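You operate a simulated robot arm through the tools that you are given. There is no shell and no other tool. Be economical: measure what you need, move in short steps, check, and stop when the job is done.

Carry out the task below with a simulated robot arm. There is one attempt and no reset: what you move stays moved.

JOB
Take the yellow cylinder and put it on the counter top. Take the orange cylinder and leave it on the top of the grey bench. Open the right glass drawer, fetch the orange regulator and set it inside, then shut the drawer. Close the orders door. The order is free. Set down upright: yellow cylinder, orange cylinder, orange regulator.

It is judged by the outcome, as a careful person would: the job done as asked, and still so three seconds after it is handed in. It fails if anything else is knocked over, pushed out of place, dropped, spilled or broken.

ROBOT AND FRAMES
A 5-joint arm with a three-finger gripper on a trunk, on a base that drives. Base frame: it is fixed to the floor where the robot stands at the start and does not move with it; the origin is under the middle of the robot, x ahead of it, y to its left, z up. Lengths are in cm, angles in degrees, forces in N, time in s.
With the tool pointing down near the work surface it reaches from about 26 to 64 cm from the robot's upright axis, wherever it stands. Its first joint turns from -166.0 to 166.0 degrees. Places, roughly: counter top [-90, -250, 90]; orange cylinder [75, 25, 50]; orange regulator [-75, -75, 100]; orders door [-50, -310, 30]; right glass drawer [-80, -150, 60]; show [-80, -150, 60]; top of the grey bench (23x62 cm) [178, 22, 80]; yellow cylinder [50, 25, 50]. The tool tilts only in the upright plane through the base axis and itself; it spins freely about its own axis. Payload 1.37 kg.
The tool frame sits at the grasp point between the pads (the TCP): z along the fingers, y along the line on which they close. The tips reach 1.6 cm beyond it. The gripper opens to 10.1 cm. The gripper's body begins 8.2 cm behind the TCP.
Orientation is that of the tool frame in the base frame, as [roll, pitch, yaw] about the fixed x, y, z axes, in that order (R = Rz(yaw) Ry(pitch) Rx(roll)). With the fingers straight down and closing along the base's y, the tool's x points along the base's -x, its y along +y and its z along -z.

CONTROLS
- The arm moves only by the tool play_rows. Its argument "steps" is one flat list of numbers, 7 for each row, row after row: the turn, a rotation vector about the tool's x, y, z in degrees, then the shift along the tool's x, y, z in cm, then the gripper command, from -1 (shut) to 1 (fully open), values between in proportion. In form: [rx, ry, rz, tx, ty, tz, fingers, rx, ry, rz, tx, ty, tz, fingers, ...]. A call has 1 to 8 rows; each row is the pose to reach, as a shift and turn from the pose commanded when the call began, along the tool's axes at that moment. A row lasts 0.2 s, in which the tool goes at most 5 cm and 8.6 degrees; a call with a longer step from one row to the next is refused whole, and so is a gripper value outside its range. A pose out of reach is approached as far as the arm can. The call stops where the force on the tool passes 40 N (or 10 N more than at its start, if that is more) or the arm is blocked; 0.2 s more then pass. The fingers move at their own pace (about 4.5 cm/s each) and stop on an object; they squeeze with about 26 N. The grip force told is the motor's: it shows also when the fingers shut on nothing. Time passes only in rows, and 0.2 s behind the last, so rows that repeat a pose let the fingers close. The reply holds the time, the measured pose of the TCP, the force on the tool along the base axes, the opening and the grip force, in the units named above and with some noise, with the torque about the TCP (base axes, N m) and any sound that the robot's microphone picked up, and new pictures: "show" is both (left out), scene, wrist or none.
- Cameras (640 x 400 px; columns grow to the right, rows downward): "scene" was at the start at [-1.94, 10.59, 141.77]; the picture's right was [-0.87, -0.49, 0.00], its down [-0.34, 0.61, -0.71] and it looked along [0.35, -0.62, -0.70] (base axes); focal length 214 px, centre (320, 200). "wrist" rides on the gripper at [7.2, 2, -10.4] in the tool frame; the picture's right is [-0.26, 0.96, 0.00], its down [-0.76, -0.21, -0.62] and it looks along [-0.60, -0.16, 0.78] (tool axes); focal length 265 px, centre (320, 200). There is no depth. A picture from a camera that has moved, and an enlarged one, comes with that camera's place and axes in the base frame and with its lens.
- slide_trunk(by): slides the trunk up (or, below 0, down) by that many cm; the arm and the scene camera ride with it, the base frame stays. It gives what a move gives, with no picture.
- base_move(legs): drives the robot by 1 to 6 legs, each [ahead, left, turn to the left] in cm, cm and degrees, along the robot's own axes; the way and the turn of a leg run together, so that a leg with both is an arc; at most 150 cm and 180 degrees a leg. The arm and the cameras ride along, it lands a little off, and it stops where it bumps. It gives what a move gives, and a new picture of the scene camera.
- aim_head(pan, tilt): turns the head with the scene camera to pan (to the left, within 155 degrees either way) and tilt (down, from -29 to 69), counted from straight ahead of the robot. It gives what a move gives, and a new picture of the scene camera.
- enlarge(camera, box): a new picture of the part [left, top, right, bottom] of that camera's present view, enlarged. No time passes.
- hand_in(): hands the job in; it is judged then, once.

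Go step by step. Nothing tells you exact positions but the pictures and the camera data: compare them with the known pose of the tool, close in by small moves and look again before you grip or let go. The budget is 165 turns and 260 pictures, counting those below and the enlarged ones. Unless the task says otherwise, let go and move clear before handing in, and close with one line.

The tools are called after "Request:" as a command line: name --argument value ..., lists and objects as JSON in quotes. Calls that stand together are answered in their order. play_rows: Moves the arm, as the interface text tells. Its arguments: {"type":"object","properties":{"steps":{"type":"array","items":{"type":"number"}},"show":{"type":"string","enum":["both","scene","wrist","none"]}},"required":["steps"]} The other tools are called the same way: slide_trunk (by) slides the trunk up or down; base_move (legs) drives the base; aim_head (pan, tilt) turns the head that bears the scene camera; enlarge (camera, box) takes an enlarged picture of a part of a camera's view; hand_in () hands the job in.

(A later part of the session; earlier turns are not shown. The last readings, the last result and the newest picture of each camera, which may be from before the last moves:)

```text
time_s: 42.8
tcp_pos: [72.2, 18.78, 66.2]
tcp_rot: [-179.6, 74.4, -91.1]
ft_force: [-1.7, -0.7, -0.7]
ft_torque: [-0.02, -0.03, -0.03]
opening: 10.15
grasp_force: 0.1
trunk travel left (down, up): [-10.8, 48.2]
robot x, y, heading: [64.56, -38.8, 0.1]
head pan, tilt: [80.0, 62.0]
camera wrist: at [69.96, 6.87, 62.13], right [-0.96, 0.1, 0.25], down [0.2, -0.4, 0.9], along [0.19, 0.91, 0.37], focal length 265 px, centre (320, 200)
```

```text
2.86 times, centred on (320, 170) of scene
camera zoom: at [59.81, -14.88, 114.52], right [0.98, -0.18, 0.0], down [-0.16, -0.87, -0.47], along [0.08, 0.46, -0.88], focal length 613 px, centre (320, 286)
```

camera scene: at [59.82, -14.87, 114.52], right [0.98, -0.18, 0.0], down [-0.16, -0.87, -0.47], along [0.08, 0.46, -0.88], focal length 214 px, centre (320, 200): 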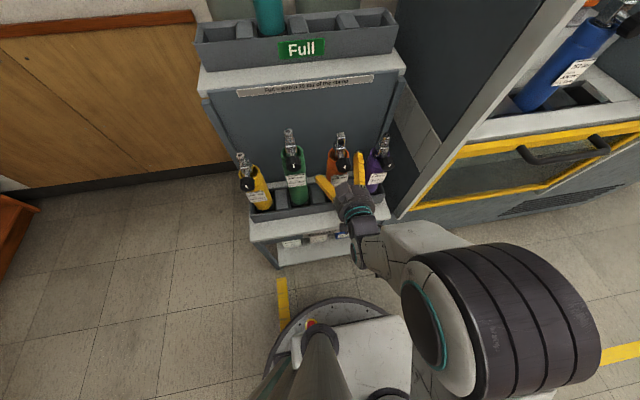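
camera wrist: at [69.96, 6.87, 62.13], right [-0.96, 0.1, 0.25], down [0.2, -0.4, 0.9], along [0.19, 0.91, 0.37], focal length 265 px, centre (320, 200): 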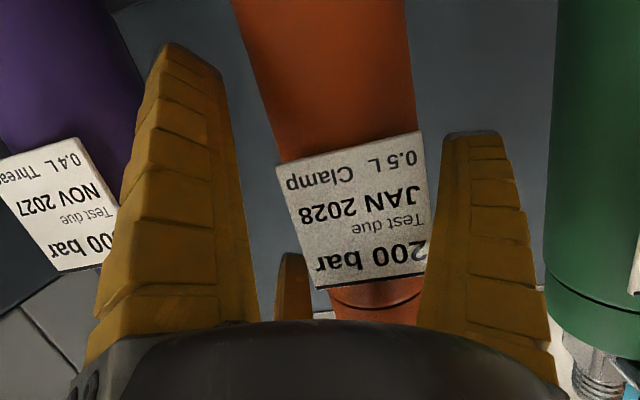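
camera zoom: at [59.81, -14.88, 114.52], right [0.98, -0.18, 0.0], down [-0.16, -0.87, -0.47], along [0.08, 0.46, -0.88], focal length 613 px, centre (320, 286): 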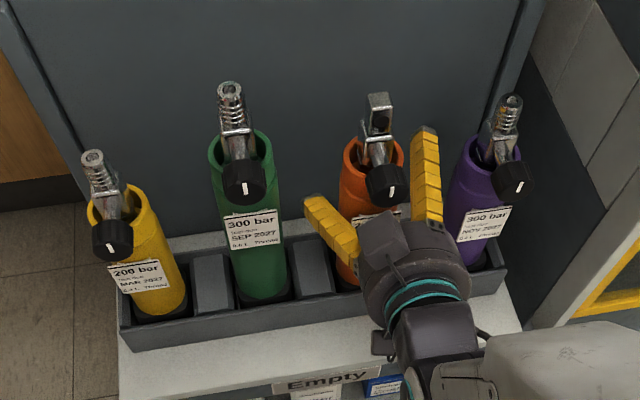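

Cylinder sits at TCP depth, offset ~1.9 cm toward the single jaw. I close in part, following with a small lateral shift, and watch.

Request:
play_rows --steps '[0, 0, 0, 0, 0.5, 0, 0.8, 0, 0, 0, 0, 1, 0, 0.6, 0, 0, 0, 0, 1.2, 0, 0.45, 0, 0, 0, 0, 1.2, 0, 0.45]' --show "wrist"

Request:
enlarge --camera "scene" --box '[220, 100, 420, 240]'

```text
time_s: 43.8
tcp_pos: [71.52, 19.04, 66.16]
tcp_rot: [179.6, 74.5, -91.3]
ft_force: [-1.4, 3.1, 0.2]
ft_torque: [0.04, 0.48, -0.14]
opening: 8.11
grasp_force: 25.7
out of reach, approached as far as the arm can: row 2, 3, 4
trunk travel left (down, up): [-10.8, 48.2]
robot x, y, heading: [64.9, -39.3, -0.1]
head pan, tilt: [80.0, 62.0]
camera wrist: at [69.53, 6.96, 62.17], right [-0.96, 0.09, 0.26], down [0.2, -0.4, 0.89], along [0.18, 0.91, 0.37], focal length 265 px, centre (320, 200)
```

wrist: 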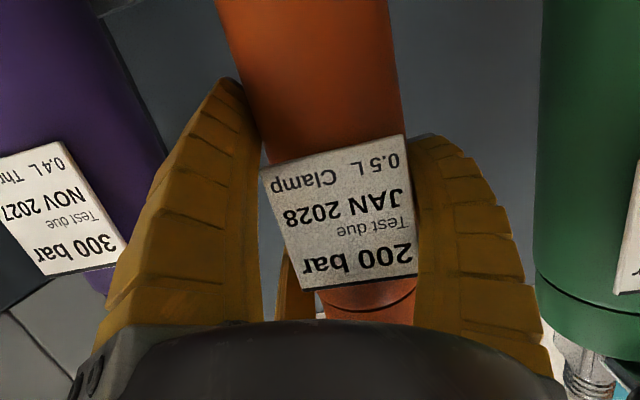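

```text
2.86 times, centred on (320, 170) of scene
camera zoom: at [59.82, -14.84, 114.51], right [0.98, -0.18, 0.0], down [-0.16, -0.87, -0.47], along [0.08, 0.46, -0.88], focal length 613 px, centre (320, 286)
```

zoom: 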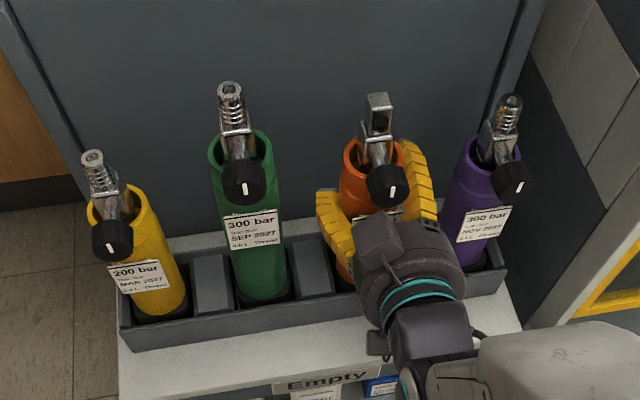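

Gripped at ~26 N without tilt. I firm up the grip and lift straight with the trunk.

Request:
play_rows --steps '[0, 0, 0, 0, 0, 0, -0.5, 0, 0, 0, 0, 0, 0, -1, 0, 0, 0, 0, 0, 0, -1]' --show "none"

Request:
slide_trunk --by 4

Request:
enlarge --camera "scene" --box '[220, 100, 420, 240]'

```text
time_s: 44.6
tcp_pos: [71.62, 18.88, 66.23]
tcp_rot: [179.7, 74.4, -91.2]
ft_force: [-2.0, 4.8, 1.0]
ft_torque: [0.24, 0.56, -0.25]
opening: 8.1
grasp_force: 25.9
trunk travel left (down, up): [-10.8, 48.2]
robot x, y, heading: [64.7, -38.9, -0.1]
head pan, tilt: [80.0, 62.0]
```

```text
time_s: 45.4
tcp_pos: [71.51, 18.86, 70.18]
tcp_rot: [179.8, 74.2, -91.3]
ft_force: [-0.2, 0.3, -10.6]
ft_torque: [0.12, -0.09, 0.03]
opening: 8.06
grasp_force: 25.9
trunk travel left (down, up): [-14.8, 44.2]
robot x, y, heading: [64.31, -38.56, -0.3]
head pan, tilt: [80.0, 62.0]
```

```text
2.86 times, centred on (320, 170) of scene
camera zoom: at [59.84, -14.79, 118.5], right [0.98, -0.18, 0.0], down [-0.16, -0.87, -0.47], along [0.08, 0.46, -0.88], focal length 613 px, centre (320, 286)
```

zoom: 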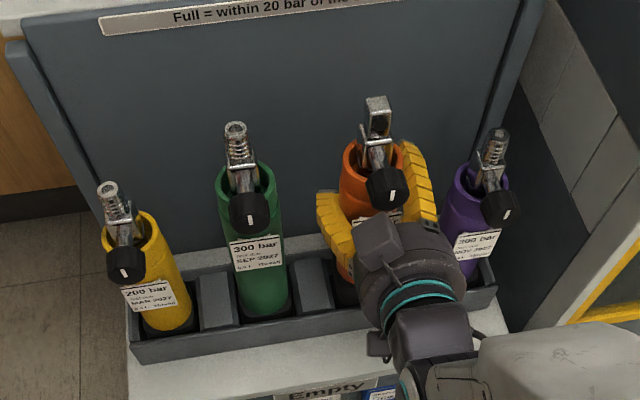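

It holds (about 1.1 kg). I lift higher, back away, and look toward the grey bench.

Request:
slide_trunk --by 12

Request:
base_move --legs '[[0, -25, 0]]'

Request:
aim_head --pan 20 --tilt 35

```text
time_s: 46.9
tcp_pos: [71.55, 18.81, 82.18]
tcp_rot: [179.8, 74.2, -91.1]
ft_force: [-0.4, -0.1, -10.6]
ft_torque: [0.11, -0.1, 0.01]
opening: 8.04
grasp_force: 25.9
trunk travel left (down, up): [-26.8, 32.2]
robot x, y, heading: [64.67, -38.96, 0.0]
head pan, tilt: [80.0, 62.0]
```

```text
time_s: 48.7
tcp_pos: [71.62, -5.63, 82.22]
tcp_rot: [179.7, 74.4, -91.3]
ft_force: [0.2, 0.0, -10.3]
ft_torque: [0.05, -0.11, 0.0]
opening: 8.0
grasp_force: 25.9
trunk travel left (down, up): [-26.8, 32.2]
robot x, y, heading: [64.6, -63.69, -0.2]
head pan, tilt: [80.0, 62.0]
camera scene: at [59.8, -39.33, 130.5], right [0.98, -0.18, 0.0], down [-0.16, -0.87, -0.47], along [0.08, 0.46, -0.88], focal length 214 px, centre (320, 200)
```

scene: 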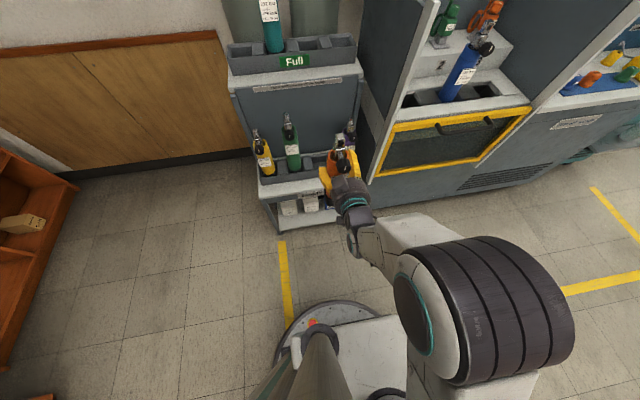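

```text
time_s: 50.0
tcp_pos: [71.63, -5.65, 82.19]
tcp_rot: [179.8, 74.3, -91.4]
ft_force: [-0.8, 0.4, -9.7]
ft_torque: [0.09, -0.12, 0.01]
opening: 8.0
grasp_force: 26.0
trunk travel left (down, up): [-26.8, 32.2]
robot x, y, heading: [64.32, -63.61, -0.3]
head pan, tilt: [20.0, 35.0]
camera scene: at [66.94, -42.68, 134.16], right [0.34, -0.94, 0.0], down [-0.54, -0.19, -0.82], along [0.77, 0.28, -0.57], focal length 214 px, centre (320, 200)
```

scene: 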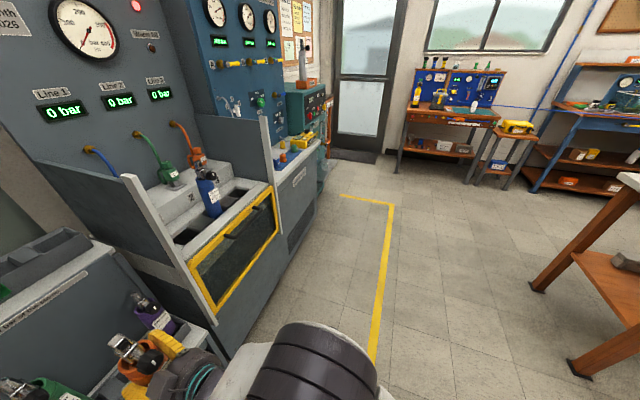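

The grey bench is the second cabinet with the blue mat, at x≈150–210. I drive along it, keeping clear, and look.

Request:
base_move --legs '[[98, 0, 0]]'

Request:
aim_head --pan 75 --tilt 40

Request:
enlarge --camera "scene" --box '[200, 100, 480, 280]'

```text
time_s: 55.0
tcp_pos: [169.99, -7.51, 82.12]
tcp_rot: [179.8, 74.3, -92.6]
ft_force: [0.5, -0.1, -9.9]
ft_torque: [0.08, -0.11, 0.0]
opening: 7.98
grasp_force: 26.1
trunk travel left (down, up): [-26.8, 32.2]
robot x, y, heading: [161.17, -65.16, -1.8]
head pan, tilt: [20.0, 35.0]
camera scene: at [164.43, -44.41, 134.16], right [0.31, -0.95, 0.0], down [-0.54, -0.18, -0.82], along [0.78, 0.26, -0.57], focal length 214 px, centre (320, 200)
```

scene: 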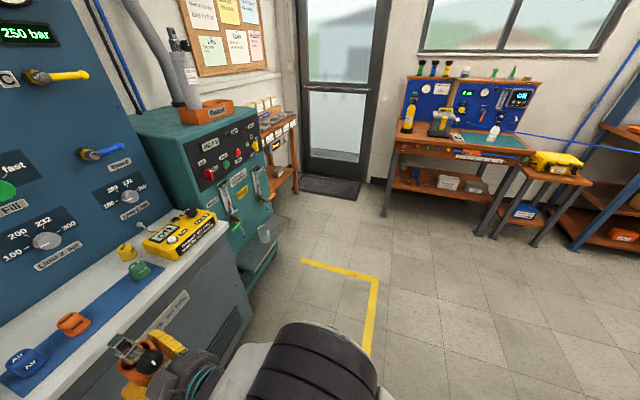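

```text
time_s: 56.3
tcp_pos: [170.04, -7.51, 82.01]
tcp_rot: [179.8, 74.3, -92.8]
ft_force: [-0.3, -0.6, -9.8]
ft_torque: [0.06, -0.12, -0.04]
opening: 7.97
grasp_force: 25.9
trunk travel left (down, up): [-26.8, 32.2]
robot x, y, heading: [161.48, -64.7, -1.6]
head pan, tilt: [75.0, 40.0]
camera scene: at [158.51, -39.04, 133.4], right [0.96, -0.29, 0.0], down [-0.18, -0.62, -0.77], along [0.22, 0.73, -0.64], focal length 214 px, centre (320, 200)
```

scene: 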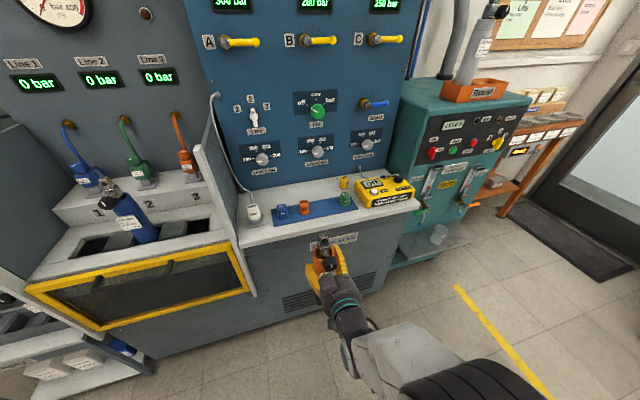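

```text
2.22 times, centred on (340, 190) of scene
camera zoom: at [158.51, -39.04, 133.4], right [0.96, -0.29, 0.0], down [-0.18, -0.62, -0.77], along [0.22, 0.73, -0.64], focal length 477 px, centre (276, 222)
```

zoom: 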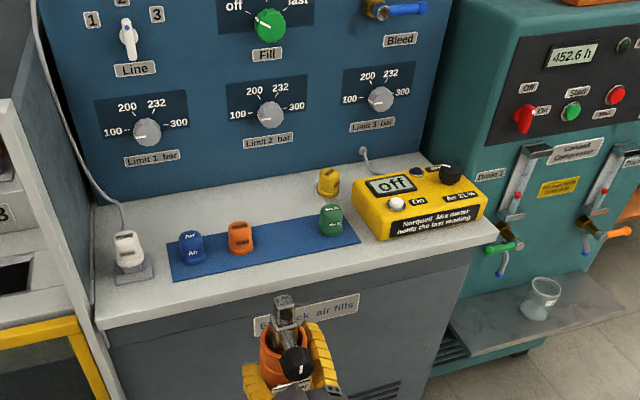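

The bench top has a blue mat with plugs; between the orange plug (x≈169) and green plug (x≈185) there is a ~11 cm free gap around (177, 18). I raise and line up with it.

Request:
slide_trunk --by 18

Request:
base_move --legs '[[0, 0, 1.7], [9.7, 0, 0], [0, 12, 0]]'

Request:
aim_head --pan 75 --tilt 58

Request:
enlarge --camera "scene" --box '[220, 60, 460, 210]'

```text
time_s: 58.3
tcp_pos: [169.89, -7.51, 100.07]
tcp_rot: [179.8, 74.2, -92.7]
ft_force: [0.5, 0.4, -9.8]
ft_torque: [0.1, -0.11, 0.03]
opening: 7.96
grasp_force: 26.1
trunk travel left (down, up): [-44.8, 14.2]
robot x, y, heading: [161.55, -65.14, -1.7]
head pan, tilt: [75.0, 40.0]
```

```text
time_s: 60.6
tcp_pos: [178.11, 4.72, 100.15]
tcp_rot: [179.7, 74.2, -91.1]
ft_force: [-0.8, 0.0, -10.4]
ft_torque: [0.13, -0.16, -0.05]
opening: 7.97
grasp_force: 26.3
trunk travel left (down, up): [-44.8, 14.2]
robot x, y, heading: [171.29, -53.27, -0.1]
head pan, tilt: [75.0, 40.0]
camera scene: at [167.58, -26.98, 151.38], right [0.97, -0.26, 0.0], down [-0.17, -0.62, -0.77], along [0.2, 0.74, -0.64], focal length 214 px, centre (320, 200)
```

scene: 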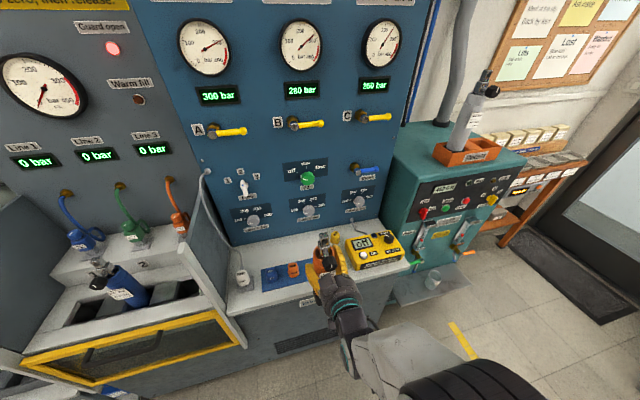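

```text
time_s: 61.4
tcp_pos: [178.19, 4.72, 100.14]
tcp_rot: [179.7, 74.2, -91.2]
ft_force: [-1.1, -0.1, -10.0]
ft_torque: [0.07, -0.09, 0.0]
opening: 8.0
grasp_force: 25.9
trunk travel left (down, up): [-44.8, 14.2]
robot x, y, heading: [171.02, -52.93, 0.2]
head pan, tilt: [75.0, 58.0]
camera scene: at [167.16, -28.64, 148.97], right [0.97, -0.26, 0.0], down [-0.22, -0.82, -0.53], along [0.14, 0.51, -0.85], focal length 214 px, centre (320, 200)
```

scene: 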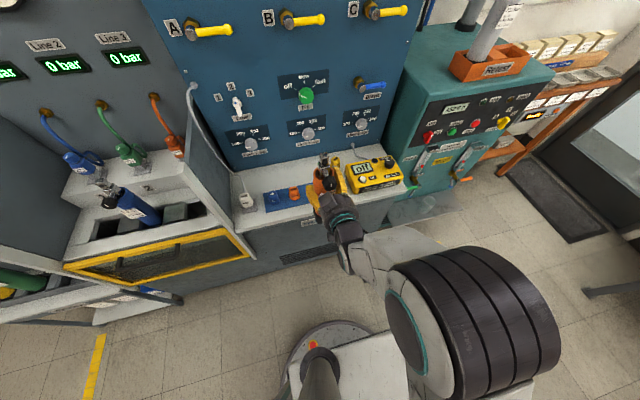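

```text
2.67 times, centred on (340, 135) of scene
camera zoom: at [167.16, -28.64, 148.97], right [0.97, -0.26, 0.0], down [-0.22, -0.82, -0.53], along [0.14, 0.51, -0.85], focal length 572 px, centre (267, 373)
```

zoom: 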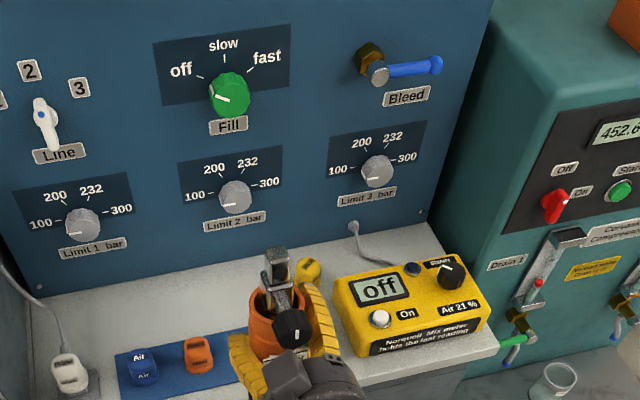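

Plug positions confirmed (orange ≈169.7, 17.1). I advance over the gap.

Request:
base_move --legs '[[0, 13.3, 0]]'

Request:
play_rows --steps '[0, 0, 0, 0, 0, 0, -1]' --show "wrist"

Request:
enlarge --camera "scene" --box '[220, 80, 460, 230]'

```text
time_s: 62.7
tcp_pos: [178.32, 17.85, 100.01]
tcp_rot: [179.8, 74.1, -91.1]
ft_force: [-0.5, 1.4, -9.8]
ft_torque: [0.13, -0.12, 0.02]
opening: 7.98
grasp_force: 26.1
trunk travel left (down, up): [-44.8, 14.2]
robot x, y, heading: [171.55, -40.14, -0.0]
head pan, tilt: [75.0, 58.0]
camera scene: at [167.22, -15.39, 148.94], right [0.97, -0.26, 0.0], down [-0.22, -0.82, -0.53], along [0.14, 0.51, -0.85], focal length 214 px, centre (320, 200)
```

scene: 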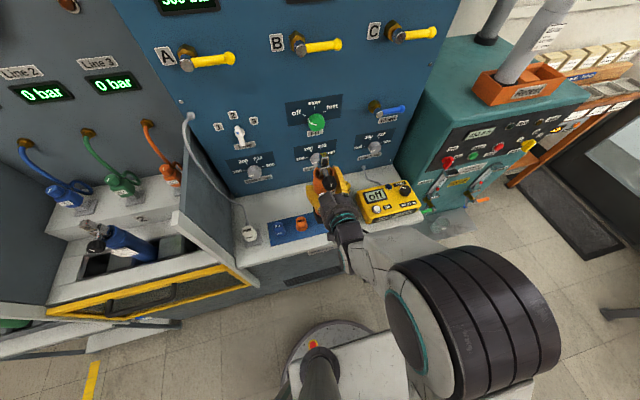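

```text
time_s: 63.1
tcp_pos: [178.1, 17.83, 99.92]
tcp_rot: [179.8, 73.9, -91.1]
ft_force: [0.1, 0.3, -9.8]
ft_torque: [0.15, -0.12, 0.01]
opening: 7.95
grasp_force: 26.1
trunk travel left (down, up): [-44.8, 14.2]
robot x, y, heading: [171.49, -40.5, -0.3]
head pan, tilt: [75.0, 58.0]
camera wrist: at [176.25, 5.81, 95.92], right [-0.96, 0.09, 0.26], down [0.2, -0.39, 0.9], along [0.18, 0.92, 0.36], focal length 265 px, centre (320, 200)
```

wrist: 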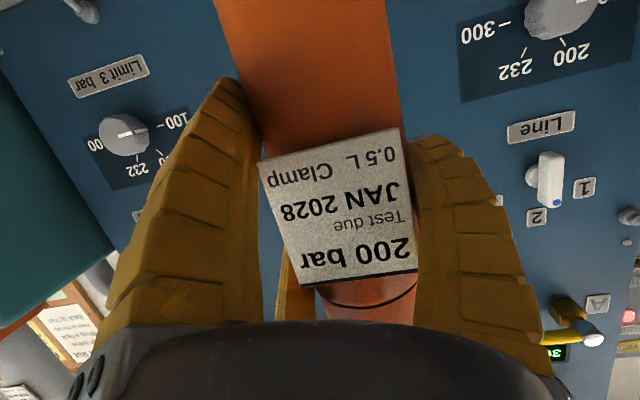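

```text
2.67 times, centred on (340, 155) of scene
camera zoom: at [167.22, -15.49, 148.96], right [0.97, -0.26, 0.0], down [-0.22, -0.82, -0.53], along [0.14, 0.51, -0.85], focal length 572 px, centre (267, 320)
```

zoom: 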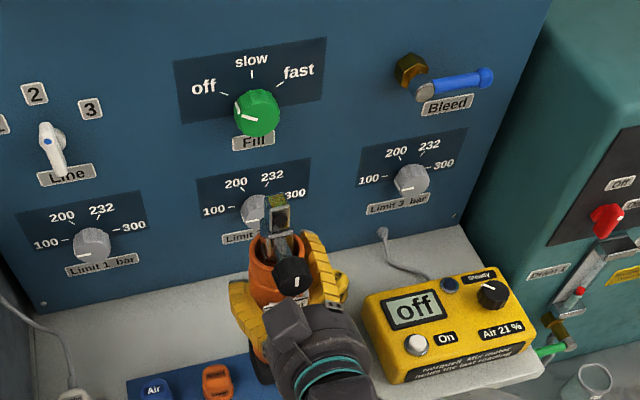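

Over the gap; I shift 0.8 cm left (away from the green plug) and lower in steps.

Request:
base_move --legs '[[-0.8, 0, 0]]'

Request:
slide_trunk --by -7

Request:
enlarge --camera "scene" --box '[220, 80, 460, 230]'

Request:
slide_trunk --by -1.2

```text
time_s: 63.9
tcp_pos: [177.34, 17.8, 100.13]
tcp_rot: [179.9, 74.1, -91.2]
ft_force: [-0.6, -0.3, -10.6]
ft_torque: [0.07, -0.14, -0.01]
opening: 7.99
grasp_force: 26.2
trunk travel left (down, up): [-44.8, 14.2]
robot x, y, heading: [170.75, -39.69, -0.1]
head pan, tilt: [75.0, 58.0]
camera scene: at [166.36, -15.49, 148.96], right [0.97, -0.26, 0.0], down [-0.22, -0.82, -0.53], along [0.14, 0.51, -0.85], focal length 214 px, centre (320, 200)
```

scene: 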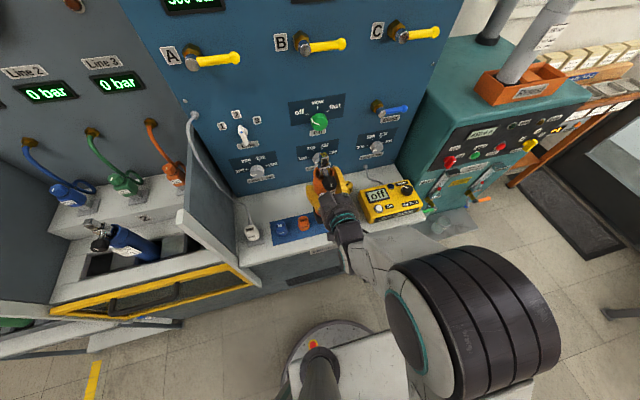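

```text
time_s: 65.0
tcp_pos: [177.59, 17.77, 93.51]
tcp_rot: [179.5, 74.9, -91.5]
ft_force: [7.9, 6.9, 21.6]
ft_torque: [0.07, -0.28, -0.1]
opening: 8.09
grasp_force: 25.8
trunk travel left (down, up): [-37.8, 21.2]
robot x, y, heading: [170.33, -40.19, 0.1]
head pan, tilt: [75.0, 58.0]
```

```text
2.67 times, centred on (340, 155) of scene
camera zoom: at [166.51, -15.71, 142.01], right [0.97, -0.26, 0.0], down [-0.22, -0.82, -0.53], along [0.14, 0.51, -0.85], focal length 572 px, centre (267, 320)
```

zoom: 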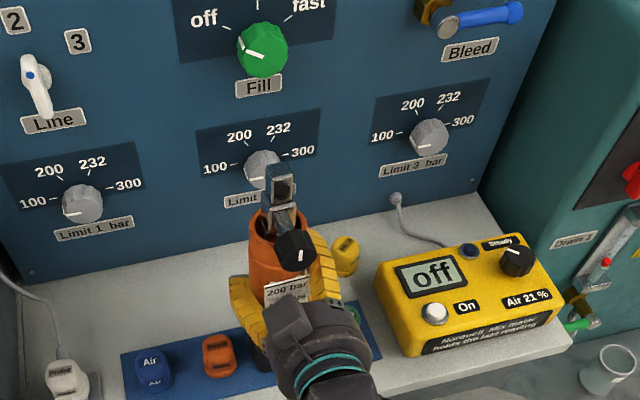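

```text
time_s: 65.5
tcp_pos: [177.61, 17.81, 92.29]
tcp_rot: [179.4, 74.9, -91.3]
ft_force: [9.7, 5.1, 20.6]
ft_torque: [0.14, -0.39, -0.1]
opening: 8.09
grasp_force: 25.8
trunk travel left (down, up): [-36.6, 22.4]
robot x, y, heading: [170.33, -39.71, -0.1]
head pan, tilt: [75.0, 58.0]
```

Contact came earlier than expected (about 31 N). I'll check what the cylinder's foot rests on.

Request:
enlarge --camera "scene" --box '[260, 150, 380, 240]'

Request:
aim_head --pan 85 --tilt 40

Request:
enlarge --camera "scene" --box '[300, 170, 460, 270]'

```text
4.44 times, centred on (320, 195) of scene
camera zoom: at [166.53, -15.73, 140.8], right [0.97, -0.26, 0.0], down [-0.22, -0.82, -0.53], along [0.14, 0.51, -0.85], focal length 953 px, centre (320, 222)
```

zoom: 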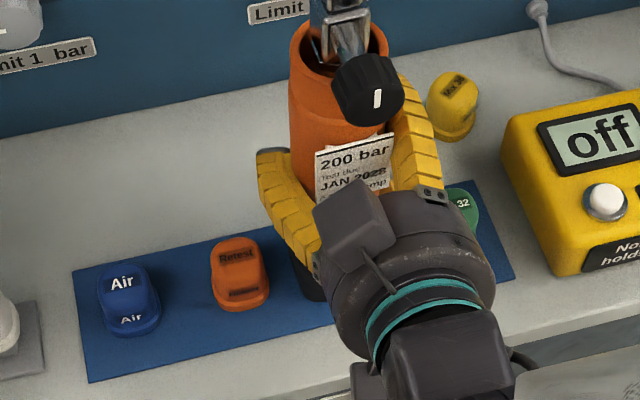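

```text
time_s: 66.4
tcp_pos: [177.62, 17.76, 92.21]
tcp_rot: [179.6, 74.8, -91.3]
ft_force: [11.1, 4.1, 20.9]
ft_torque: [0.09, -0.43, -0.01]
opening: 8.03
grasp_force: 25.9
trunk travel left (down, up): [-36.6, 22.4]
robot x, y, heading: [170.37, -40.22, -0.1]
head pan, tilt: [85.0, 40.0]
camera scene: at [165.51, -13.92, 143.25], right [1.0, -0.09, 0.0], down [-0.06, -0.64, -0.77], along [0.07, 0.76, -0.64], focal length 214 px, centre (320, 200)
```

scene: 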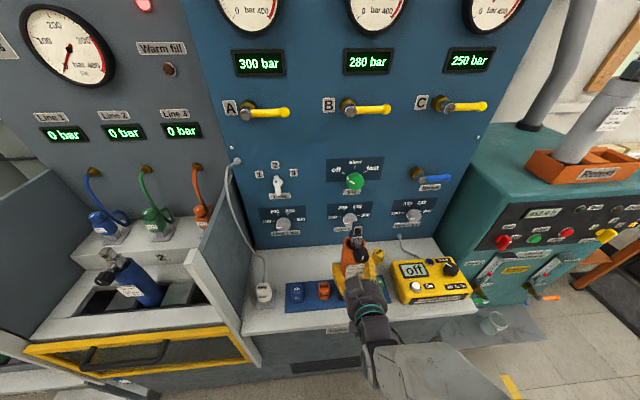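

```text
4.00 times, centred on (380, 220) of scene
camera zoom: at [165.51, -13.92, 143.25], right [1.0, -0.09, 0.0], down [-0.06, -0.64, -0.77], along [0.07, 0.76, -0.64], focal length 858 px, centre (80, 120)
```

zoom: 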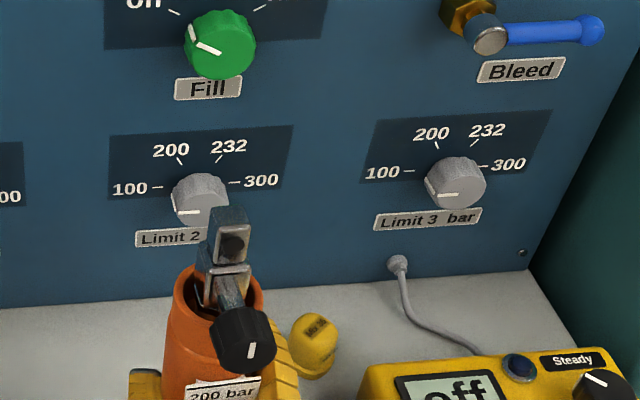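

The foot stands on the mat between the plugs. I relieve the press a little before letting go.

Request:
slide_trunk --by 0.4

Request:
aim_head --pan 75 --tilt 62

Request:
enlarge --camera "scene" --box '[260, 130, 380, 220]'

```text
time_s: 66.9
tcp_pos: [177.51, 17.75, 92.42]
tcp_rot: [179.7, 74.2, -91.3]
ft_force: [10.7, 7.3, 8.5]
ft_torque: [0.58, -0.53, -0.16]
opening: 8.05
grasp_force: 25.8
trunk travel left (down, up): [-37.0, 22.0]
robot x, y, heading: [170.49, -40.06, 0.0]
head pan, tilt: [85.0, 40.0]
```

```text
time_s: 67.8
tcp_pos: [177.65, 17.62, 92.28]
tcp_rot: [179.6, 74.2, -91.2]
ft_force: [8.7, 5.3, 4.9]
ft_torque: [0.61, -0.57, -0.11]
opening: 8.02
grasp_force: 25.8
trunk travel left (down, up): [-37.0, 22.0]
robot x, y, heading: [170.27, -40.16, -0.0]
head pan, tilt: [75.0, 62.0]
camera scene: at [166.4, -16.0, 140.72], right [0.97, -0.26, 0.0], down [-0.23, -0.85, -0.47], along [0.12, 0.45, -0.88], focal length 214 px, centre (320, 200)
```

scene: 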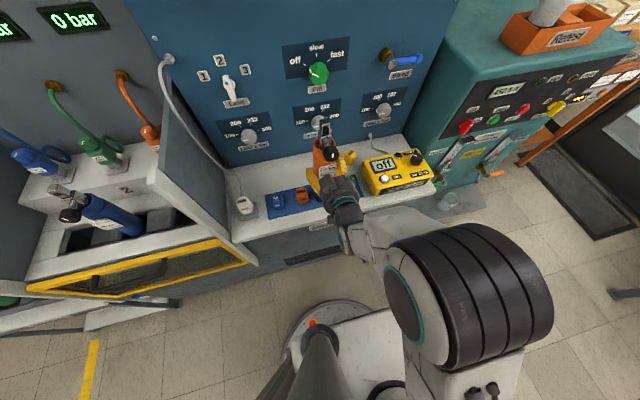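

```text
4.44 times, centred on (320, 175) of scene
camera zoom: at [166.4, -16.0, 140.72], right [0.97, -0.26, 0.0], down [-0.23, -0.85, -0.47], along [0.12, 0.45, -0.88], focal length 953 px, centre (320, 311)
```

zoom: 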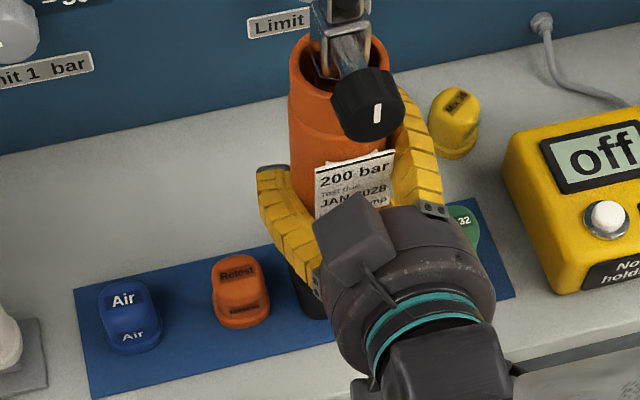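

Load is small now. I open gently and watch the cylinder stay put.

Request:
play_rows --steps '[0, 0, 0, 0, 0, 0, 0.62, 0, 0, 0, 0, 0, 0, 0.66, 0, 0, 0, 0, 0, 0, 0.7, 0, 0, 0, 0, 0, 0, 0.75]' --show "wrist"

Request:
enlarge --camera "scene" --box '[260, 130, 380, 220]'

```text
time_s: 68.8
tcp_pos: [177.52, 17.64, 92.33]
tcp_rot: [179.7, 74.2, -91.3]
ft_force: [2.1, -1.1, -0.4]
ft_torque: [0.02, 0.08, 0.09]
opening: 8.98
grasp_force: 1.7
trunk travel left (down, up): [-37.0, 22.0]
robot x, y, heading: [170.49, -39.97, -0.1]
head pan, tilt: [75.0, 62.0]
camera wrist: at [175.46, 5.81, 88.24], right [-0.96, 0.09, 0.26], down [0.2, -0.39, 0.9], along [0.18, 0.91, 0.36], focal length 265 px, centre (320, 200)
```

wrist: 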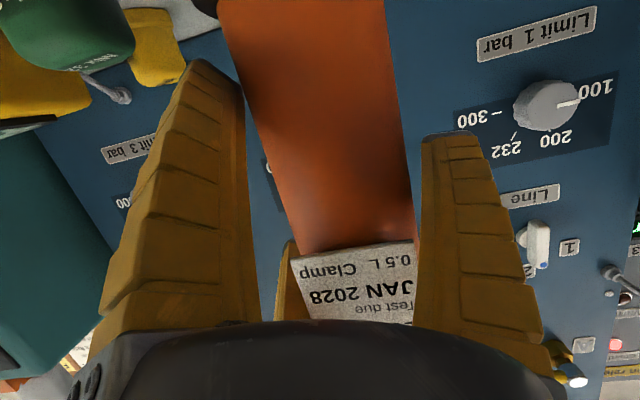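

```text
4.44 times, centred on (320, 175) of scene
camera zoom: at [166.32, -16.04, 140.72], right [0.97, -0.26, 0.0], down [-0.23, -0.85, -0.47], along [0.12, 0.45, -0.88], focal length 953 px, centre (320, 311)
```

zoom: 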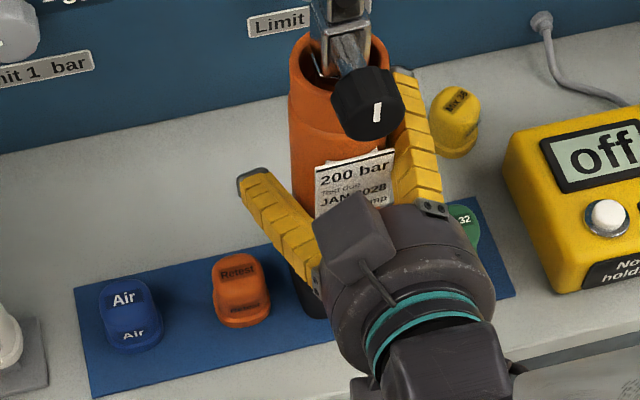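

Upright and free. I shift 0.4 cm to centre, open a little more, and retreat straight back.

Request:
base_move --legs '[[0.5, 0, 0]]'

Request:
base_move --legs '[[0, -3, 0]]'

Request:
enlarge --camera "scene" --box '[260, 110, 380, 200]'

```text
time_s: 69.5
tcp_pos: [177.94, 17.7, 92.35]
tcp_rot: [179.8, 74.3, -91.1]
ft_force: [-2.5, -1.3, 0.0]
ft_torque: [0.01, 0.02, -0.05]
opening: 9.11
grasp_force: 1.2
trunk travel left (down, up): [-37.0, 22.0]
robot x, y, heading: [170.71, -39.9, -0.2]
head pan, tilt: [75.0, 62.0]
camera scene: at [166.76, -16.04, 140.72], right [0.97, -0.26, 0.0], down [-0.23, -0.85, -0.47], along [0.12, 0.45, -0.88], focal length 214 px, centre (320, 200)
```

scene: 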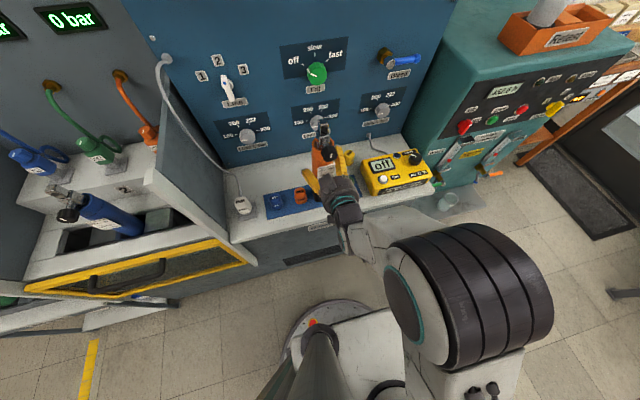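

```text
time_s: 70.3
tcp_pos: [177.95, 14.73, 92.43]
tcp_rot: [179.9, 74.3, -91.2]
ft_force: [-0.1, 0.0, -0.2]
ft_torque: [0.02, -0.02, 0.02]
opening: 8.98
grasp_force: 1.0
trunk travel left (down, up): [-37.0, 22.0]
robot x, y, heading: [171.1, -42.86, -0.1]
head pan, tilt: [75.0, 62.0]
camera scene: at [166.77, -19.04, 140.73], right [0.97, -0.26, 0.0], down [-0.23, -0.85, -0.47], along [0.12, 0.45, -0.88], focal length 214 px, centre (320, 200)
```

scene: 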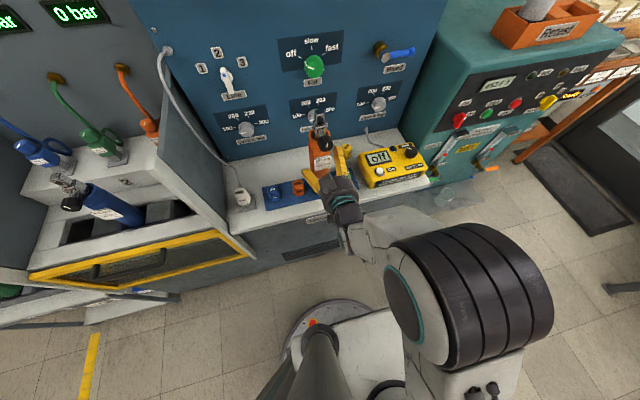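

```text
4.44 times, centred on (320, 155) of scene
camera zoom: at [166.77, -19.04, 140.73], right [0.97, -0.26, 0.0], down [-0.23, -0.85, -0.47], along [0.12, 0.45, -0.88], focal length 953 px, centre (320, 400)
```

zoom: 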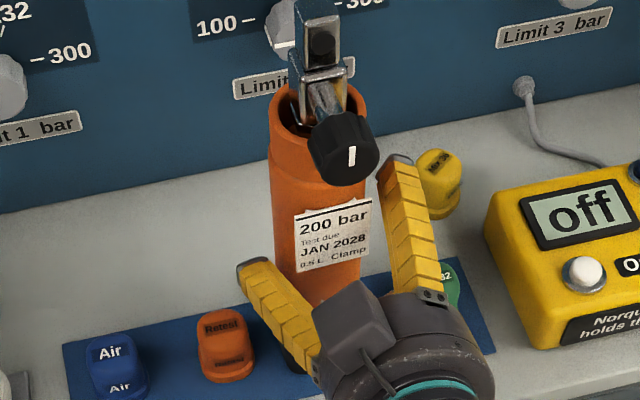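

Free and standing. I retreat and inspect the bench.

Request:
base_move --legs '[[0, -20, 0]]'

Request:
enlarge --camera "scene" --box '[240, 60, 440, 200]'

```text
time_s: 71.9
tcp_pos: [177.81, -5.61, 92.37]
tcp_rot: [179.8, 74.2, -91.0]
ft_force: [-1.0, 0.3, 0.1]
ft_torque: [-0.03, 0.02, -0.02]
opening: 8.98
grasp_force: 1.1
trunk travel left (down, up): [-37.0, 22.0]
robot x, y, heading: [170.97, -63.2, -0.3]
head pan, tilt: [75.0, 62.0]
camera scene: at [166.74, -39.4, 140.73], right [0.97, -0.26, 0.0], down [-0.23, -0.85, -0.47], along [0.12, 0.45, -0.88], focal length 214 px, centre (320, 200)
```

scene: 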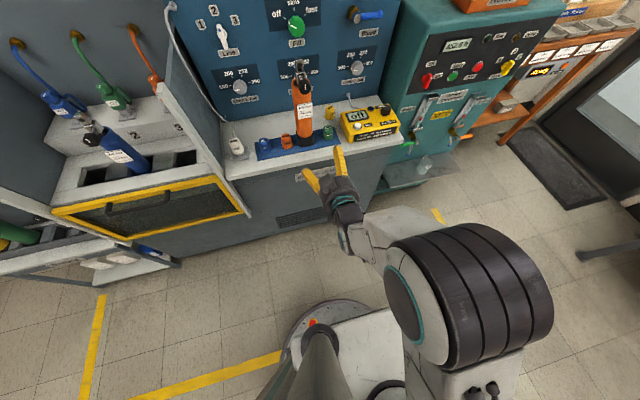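

```text
2.86 times, centred on (340, 130) of scene
camera zoom: at [166.74, -39.4, 140.73], right [0.97, -0.26, 0.0], down [-0.23, -0.85, -0.47], along [0.12, 0.45, -0.88], focal length 613 px, centre (263, 400)
```

zoom: 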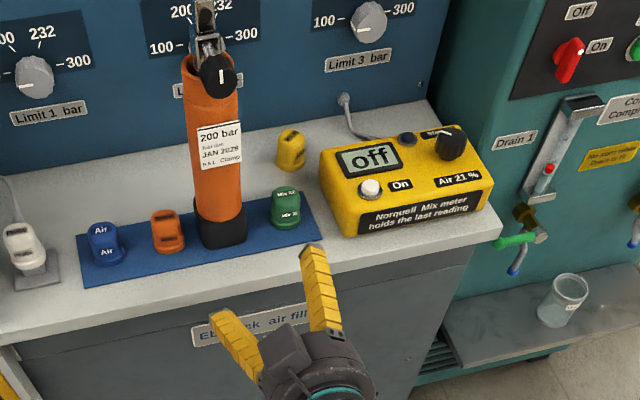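

Orange stands upright on the bench with all plugs in place. Now back to the rack for the yellow cylinder.

Request:
base_move --legs '[[-64, 0, 0.2], [-64, 0, 0]]'

Request:
slide_trunk --by -27.2

Request:
play_rows --steps '[0, 0, 0, 0, 0, 0, 1, 0, 0, 0, 0, 0, 0, 1]' --show "both"

```text
time_s: 78.6
tcp_pos: [50.95, -5.22, 92.3]
tcp_rot: [179.8, 74.2, -91.0]
ft_force: [-0.8, 0.4, -0.1]
ft_torque: [0.05, -0.03, -0.01]
opening: 8.96
grasp_force: 1.3
trunk travel left (down, up): [-37.0, 22.0]
robot x, y, heading: [44.3, -62.87, -0.2]
head pan, tilt: [75.0, 62.0]
camera scene: at [39.87, -38.97, 140.72], right [0.97, -0.26, 0.0], down [-0.23, -0.85, -0.47], along [0.12, 0.45, -0.88], focal length 214 px, centre (320, 200)
```

scene: 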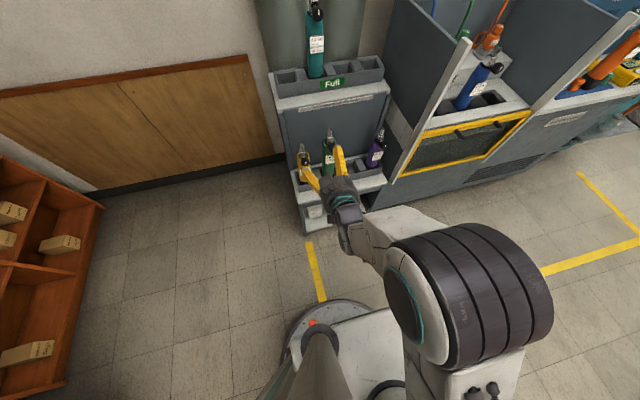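

```text
time_s: 81.4
tcp_pos: [51.05, -5.19, 65.05]
tcp_rot: [179.8, 74.1, -91.1]
ft_force: [-0.3, -0.7, -0.3]
ft_torque: [0.0, 0.01, 0.0]
opening: 8.96
grasp_force: 1.2
trunk travel left (down, up): [-9.8, 49.2]
robot x, y, heading: [43.75, -63.0, -0.0]
head pan, tilt: [75.0, 62.0]
```

```text
time_s: 82.0
tcp_pos: [50.95, -5.17, 65.06]
tcp_rot: [179.8, 74.2, -91.1]
ft_force: [-0.1, -0.3, 0.3]
ft_torque: [0.0, 0.01, -0.01]
opening: 10.05
grasp_force: 0.0
trunk travel left (down, up): [-9.8, 49.2]
robot x, y, heading: [44.3, -62.98, -0.1]
head pan, tilt: [75.0, 62.0]
camera scene: at [39.88, -38.98, 113.52], right [0.97, -0.26, 0.0], down [-0.23, -0.85, -0.47], along [0.12, 0.45, -0.88], focal length 214 px, centre (320, 200)
camera wrist: at [48.99, -17.12, 61.05], right [-0.96, 0.09, 0.26], down [0.2, -0.39, 0.9], along [0.18, 0.91, 0.36], focal length 265 px, centre (320, 200)
```

scene: 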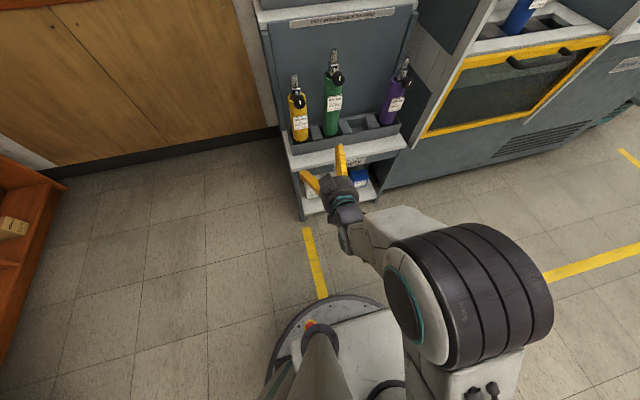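
wrist: 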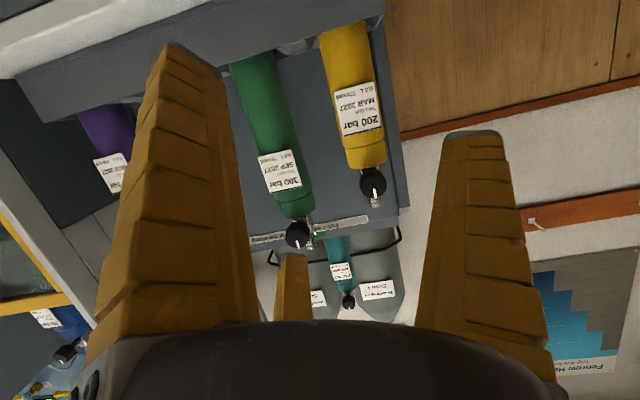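

Yellow is 3 cm left of the TCP line; I want 1.8 cm, so back 1.2 cm, then advance.

Request:
base_move --legs '[[-1.2, 0, 0], [0, 17, 0]]'

Request:
play_rows --steps '[0, 0, 0, 0, 0, 0, 1]' --show "wrist"

Request:
enlarge --camera "scene" --box '[220, 60, 420, 200]'

```text
time_s: 83.8
tcp_pos: [49.69, 11.94, 65.07]
tcp_rot: [179.8, 74.2, -90.8]
ft_force: [-0.1, -0.6, 0.3]
ft_torque: [0.02, -0.02, 0.01]
opening: 10.04
grasp_force: 0.2
trunk travel left (down, up): [-9.8, 49.2]
robot x, y, heading: [43.37, -45.99, -0.0]
head pan, tilt: [75.0, 62.0]
camera scene: at [38.66, -21.9, 113.52], right [0.97, -0.26, 0.0], down [-0.23, -0.85, -0.47], along [0.12, 0.45, -0.88], focal length 214 px, centre (320, 200)
```

scene: 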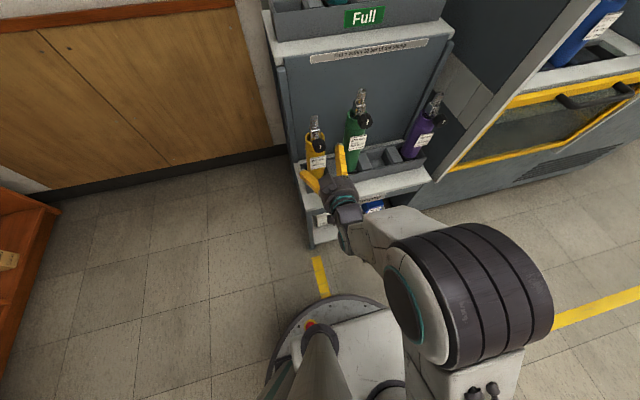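

```text
time_s: 84.2
tcp_pos: [49.69, 11.9, 65.06]
tcp_rot: [179.8, 74.2, -91.0]
ft_force: [-0.1, -0.3, 0.0]
ft_torque: [0.01, 0.03, 0.01]
opening: 10.05
grasp_force: 0.0
trunk travel left (down, up): [-9.8, 49.2]
robot x, y, heading: [42.8, -45.54, -0.0]
head pan, tilt: [75.0, 62.0]
camera wrist: at [47.73, -0.02, 61.05], right [-0.96, 0.08, 0.26], down [0.2, -0.39, 0.9], along [0.18, 0.92, 0.36], focal length 265 px, centre (320, 200)
```

wrist: 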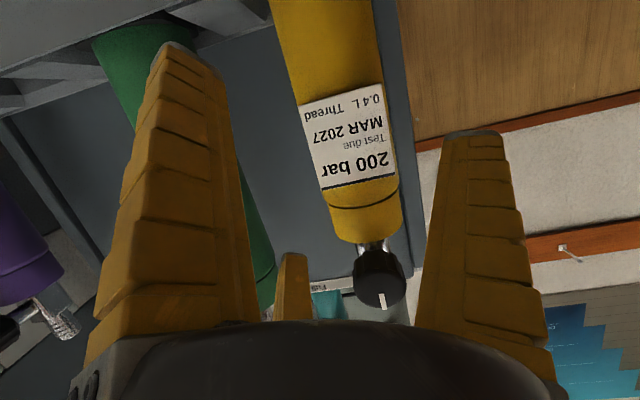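

```text
2.86 times, centred on (320, 130) of scene
camera zoom: at [38.66, -21.89, 113.52], right [0.97, -0.26, 0.0], down [-0.23, -0.85, -0.47], along [0.12, 0.45, -0.88], focal length 613 px, centre (320, 400)
```

zoom: 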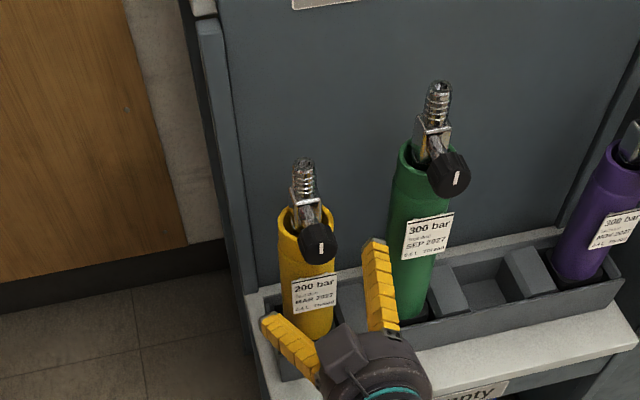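

Aligned with c≈2 cm. Advance in two steps, checking for contact.

Request:
play_rows --steps '[0, 0, 0, -0.54, 0, 1.92, 1, 0, 0, 0, -1.09, 0, 3.85, 1, 0, 0, 0, -1.5, 0, 5.3, 1, 0, 0, 0, -1.77, 0, 6.25, 1, 0, 0, 0, -1.77, 0, 6.25, 1]' --show "wrist"

Request:
enlarge --camera "scene" --box '[220, 60, 420, 200]'

```text
time_s: 85.4
tcp_pos: [49.79, 18.47, 65.13]
tcp_rot: [179.8, 74.2, -91.0]
ft_force: [-1.0, 0.8, -0.2]
ft_torque: [0.0, 0.0, -0.03]
opening: 10.06
grasp_force: 0.0
trunk travel left (down, up): [-9.8, 49.2]
robot x, y, heading: [43.06, -45.91, 0.0]
head pan, tilt: [75.0, 62.0]
camera wrist: at [47.81, 6.51, 61.1], right [-0.96, 0.08, 0.26], down [0.2, -0.39, 0.9], along [0.18, 0.92, 0.36], focal length 265 px, centre (320, 200)
```

wrist: 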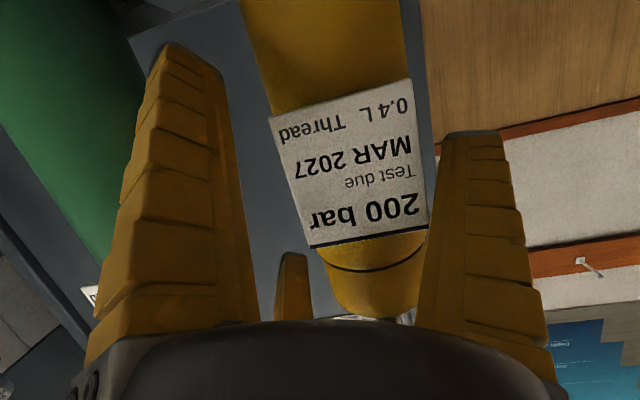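

```text
2.86 times, centred on (320, 130) of scene
camera zoom: at [38.66, -21.89, 113.52], right [0.97, -0.26, 0.0], down [-0.23, -0.85, -0.47], along [0.12, 0.45, -0.88], focal length 613 px, centre (320, 400)
```

zoom: 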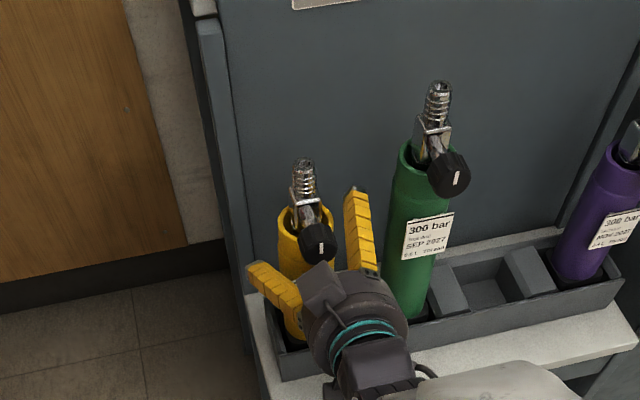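

Yellow is straddled and undisturbed. The body is shorter, so I lower 1 cm, then close while shifting slightly.

Request:
slide_trunk --by -1

Request:
play_rows --steps '[0, 0, 0, 0, 0.4, 0, 0.8, 0, 0, 0, 0, 0.8, 0, 0.6, 0, 0, 0, 0, 1.0, 0, 0.4, 0, 0, 0, 0, 1.0, 0, 0.3, 0, 0, 0, 0, 1.0, 0, 0.3]' --show "wrist"

Request:
enlarge --camera "scene" --box '[220, 60, 420, 200]'

```text
time_s: 86.0
tcp_pos: [49.75, 18.34, 64.17]
tcp_rot: [179.8, 74.2, -91.0]
ft_force: [-0.1, -0.7, -0.1]
ft_torque: [-0.02, -0.02, 0.01]
opening: 10.08
grasp_force: 0.1
trunk travel left (down, up): [-8.8, 50.2]
robot x, y, heading: [42.95, -45.37, 0.0]
head pan, tilt: [75.0, 62.0]
```

```text
time_s: 87.2
tcp_pos: [49.1, 18.45, 64.21]
tcp_rot: [179.1, 74.3, -91.1]
ft_force: [-0.4, -0.3, -0.3]
ft_torque: [0.33, 0.35, -0.02]
opening: 7.88
grasp_force: 25.7
out of reach, approached as far as the arm can: row 3, 4
trunk travel left (down, up): [-8.8, 50.2]
robot x, y, heading: [43.15, -45.98, 0.2]
head pan, tilt: [75.0, 62.0]
camera wrist: at [47.21, 6.55, 60.12], right [-0.96, 0.07, 0.26], down [0.21, -0.39, 0.9], along [0.17, 0.92, 0.36], focal length 265 px, centre (320, 200)
```

wrist: 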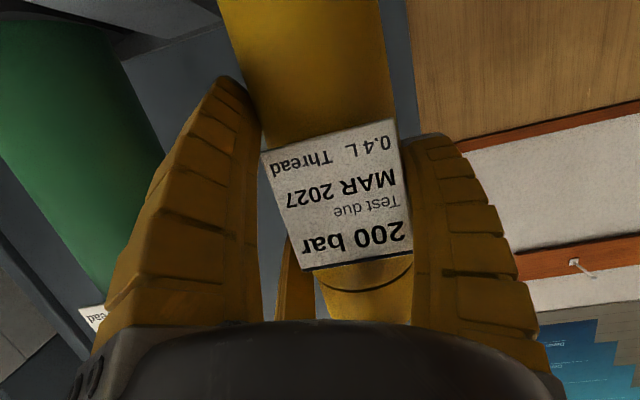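

```text
2.86 times, centred on (320, 130) of scene
camera zoom: at [38.66, -21.9, 112.52], right [0.97, -0.26, 0.0], down [-0.23, -0.85, -0.47], along [0.12, 0.45, -0.88], focal length 613 px, centre (320, 400)
```

zoom: 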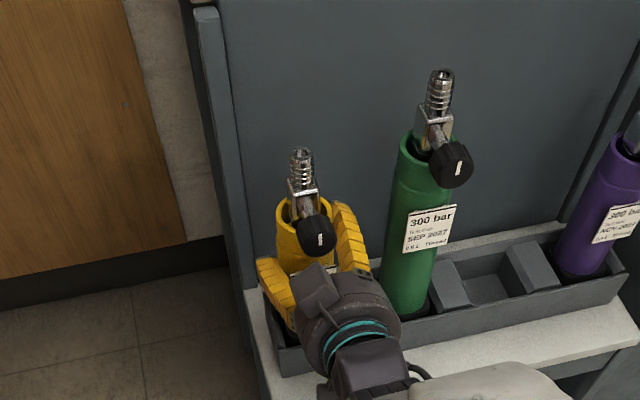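

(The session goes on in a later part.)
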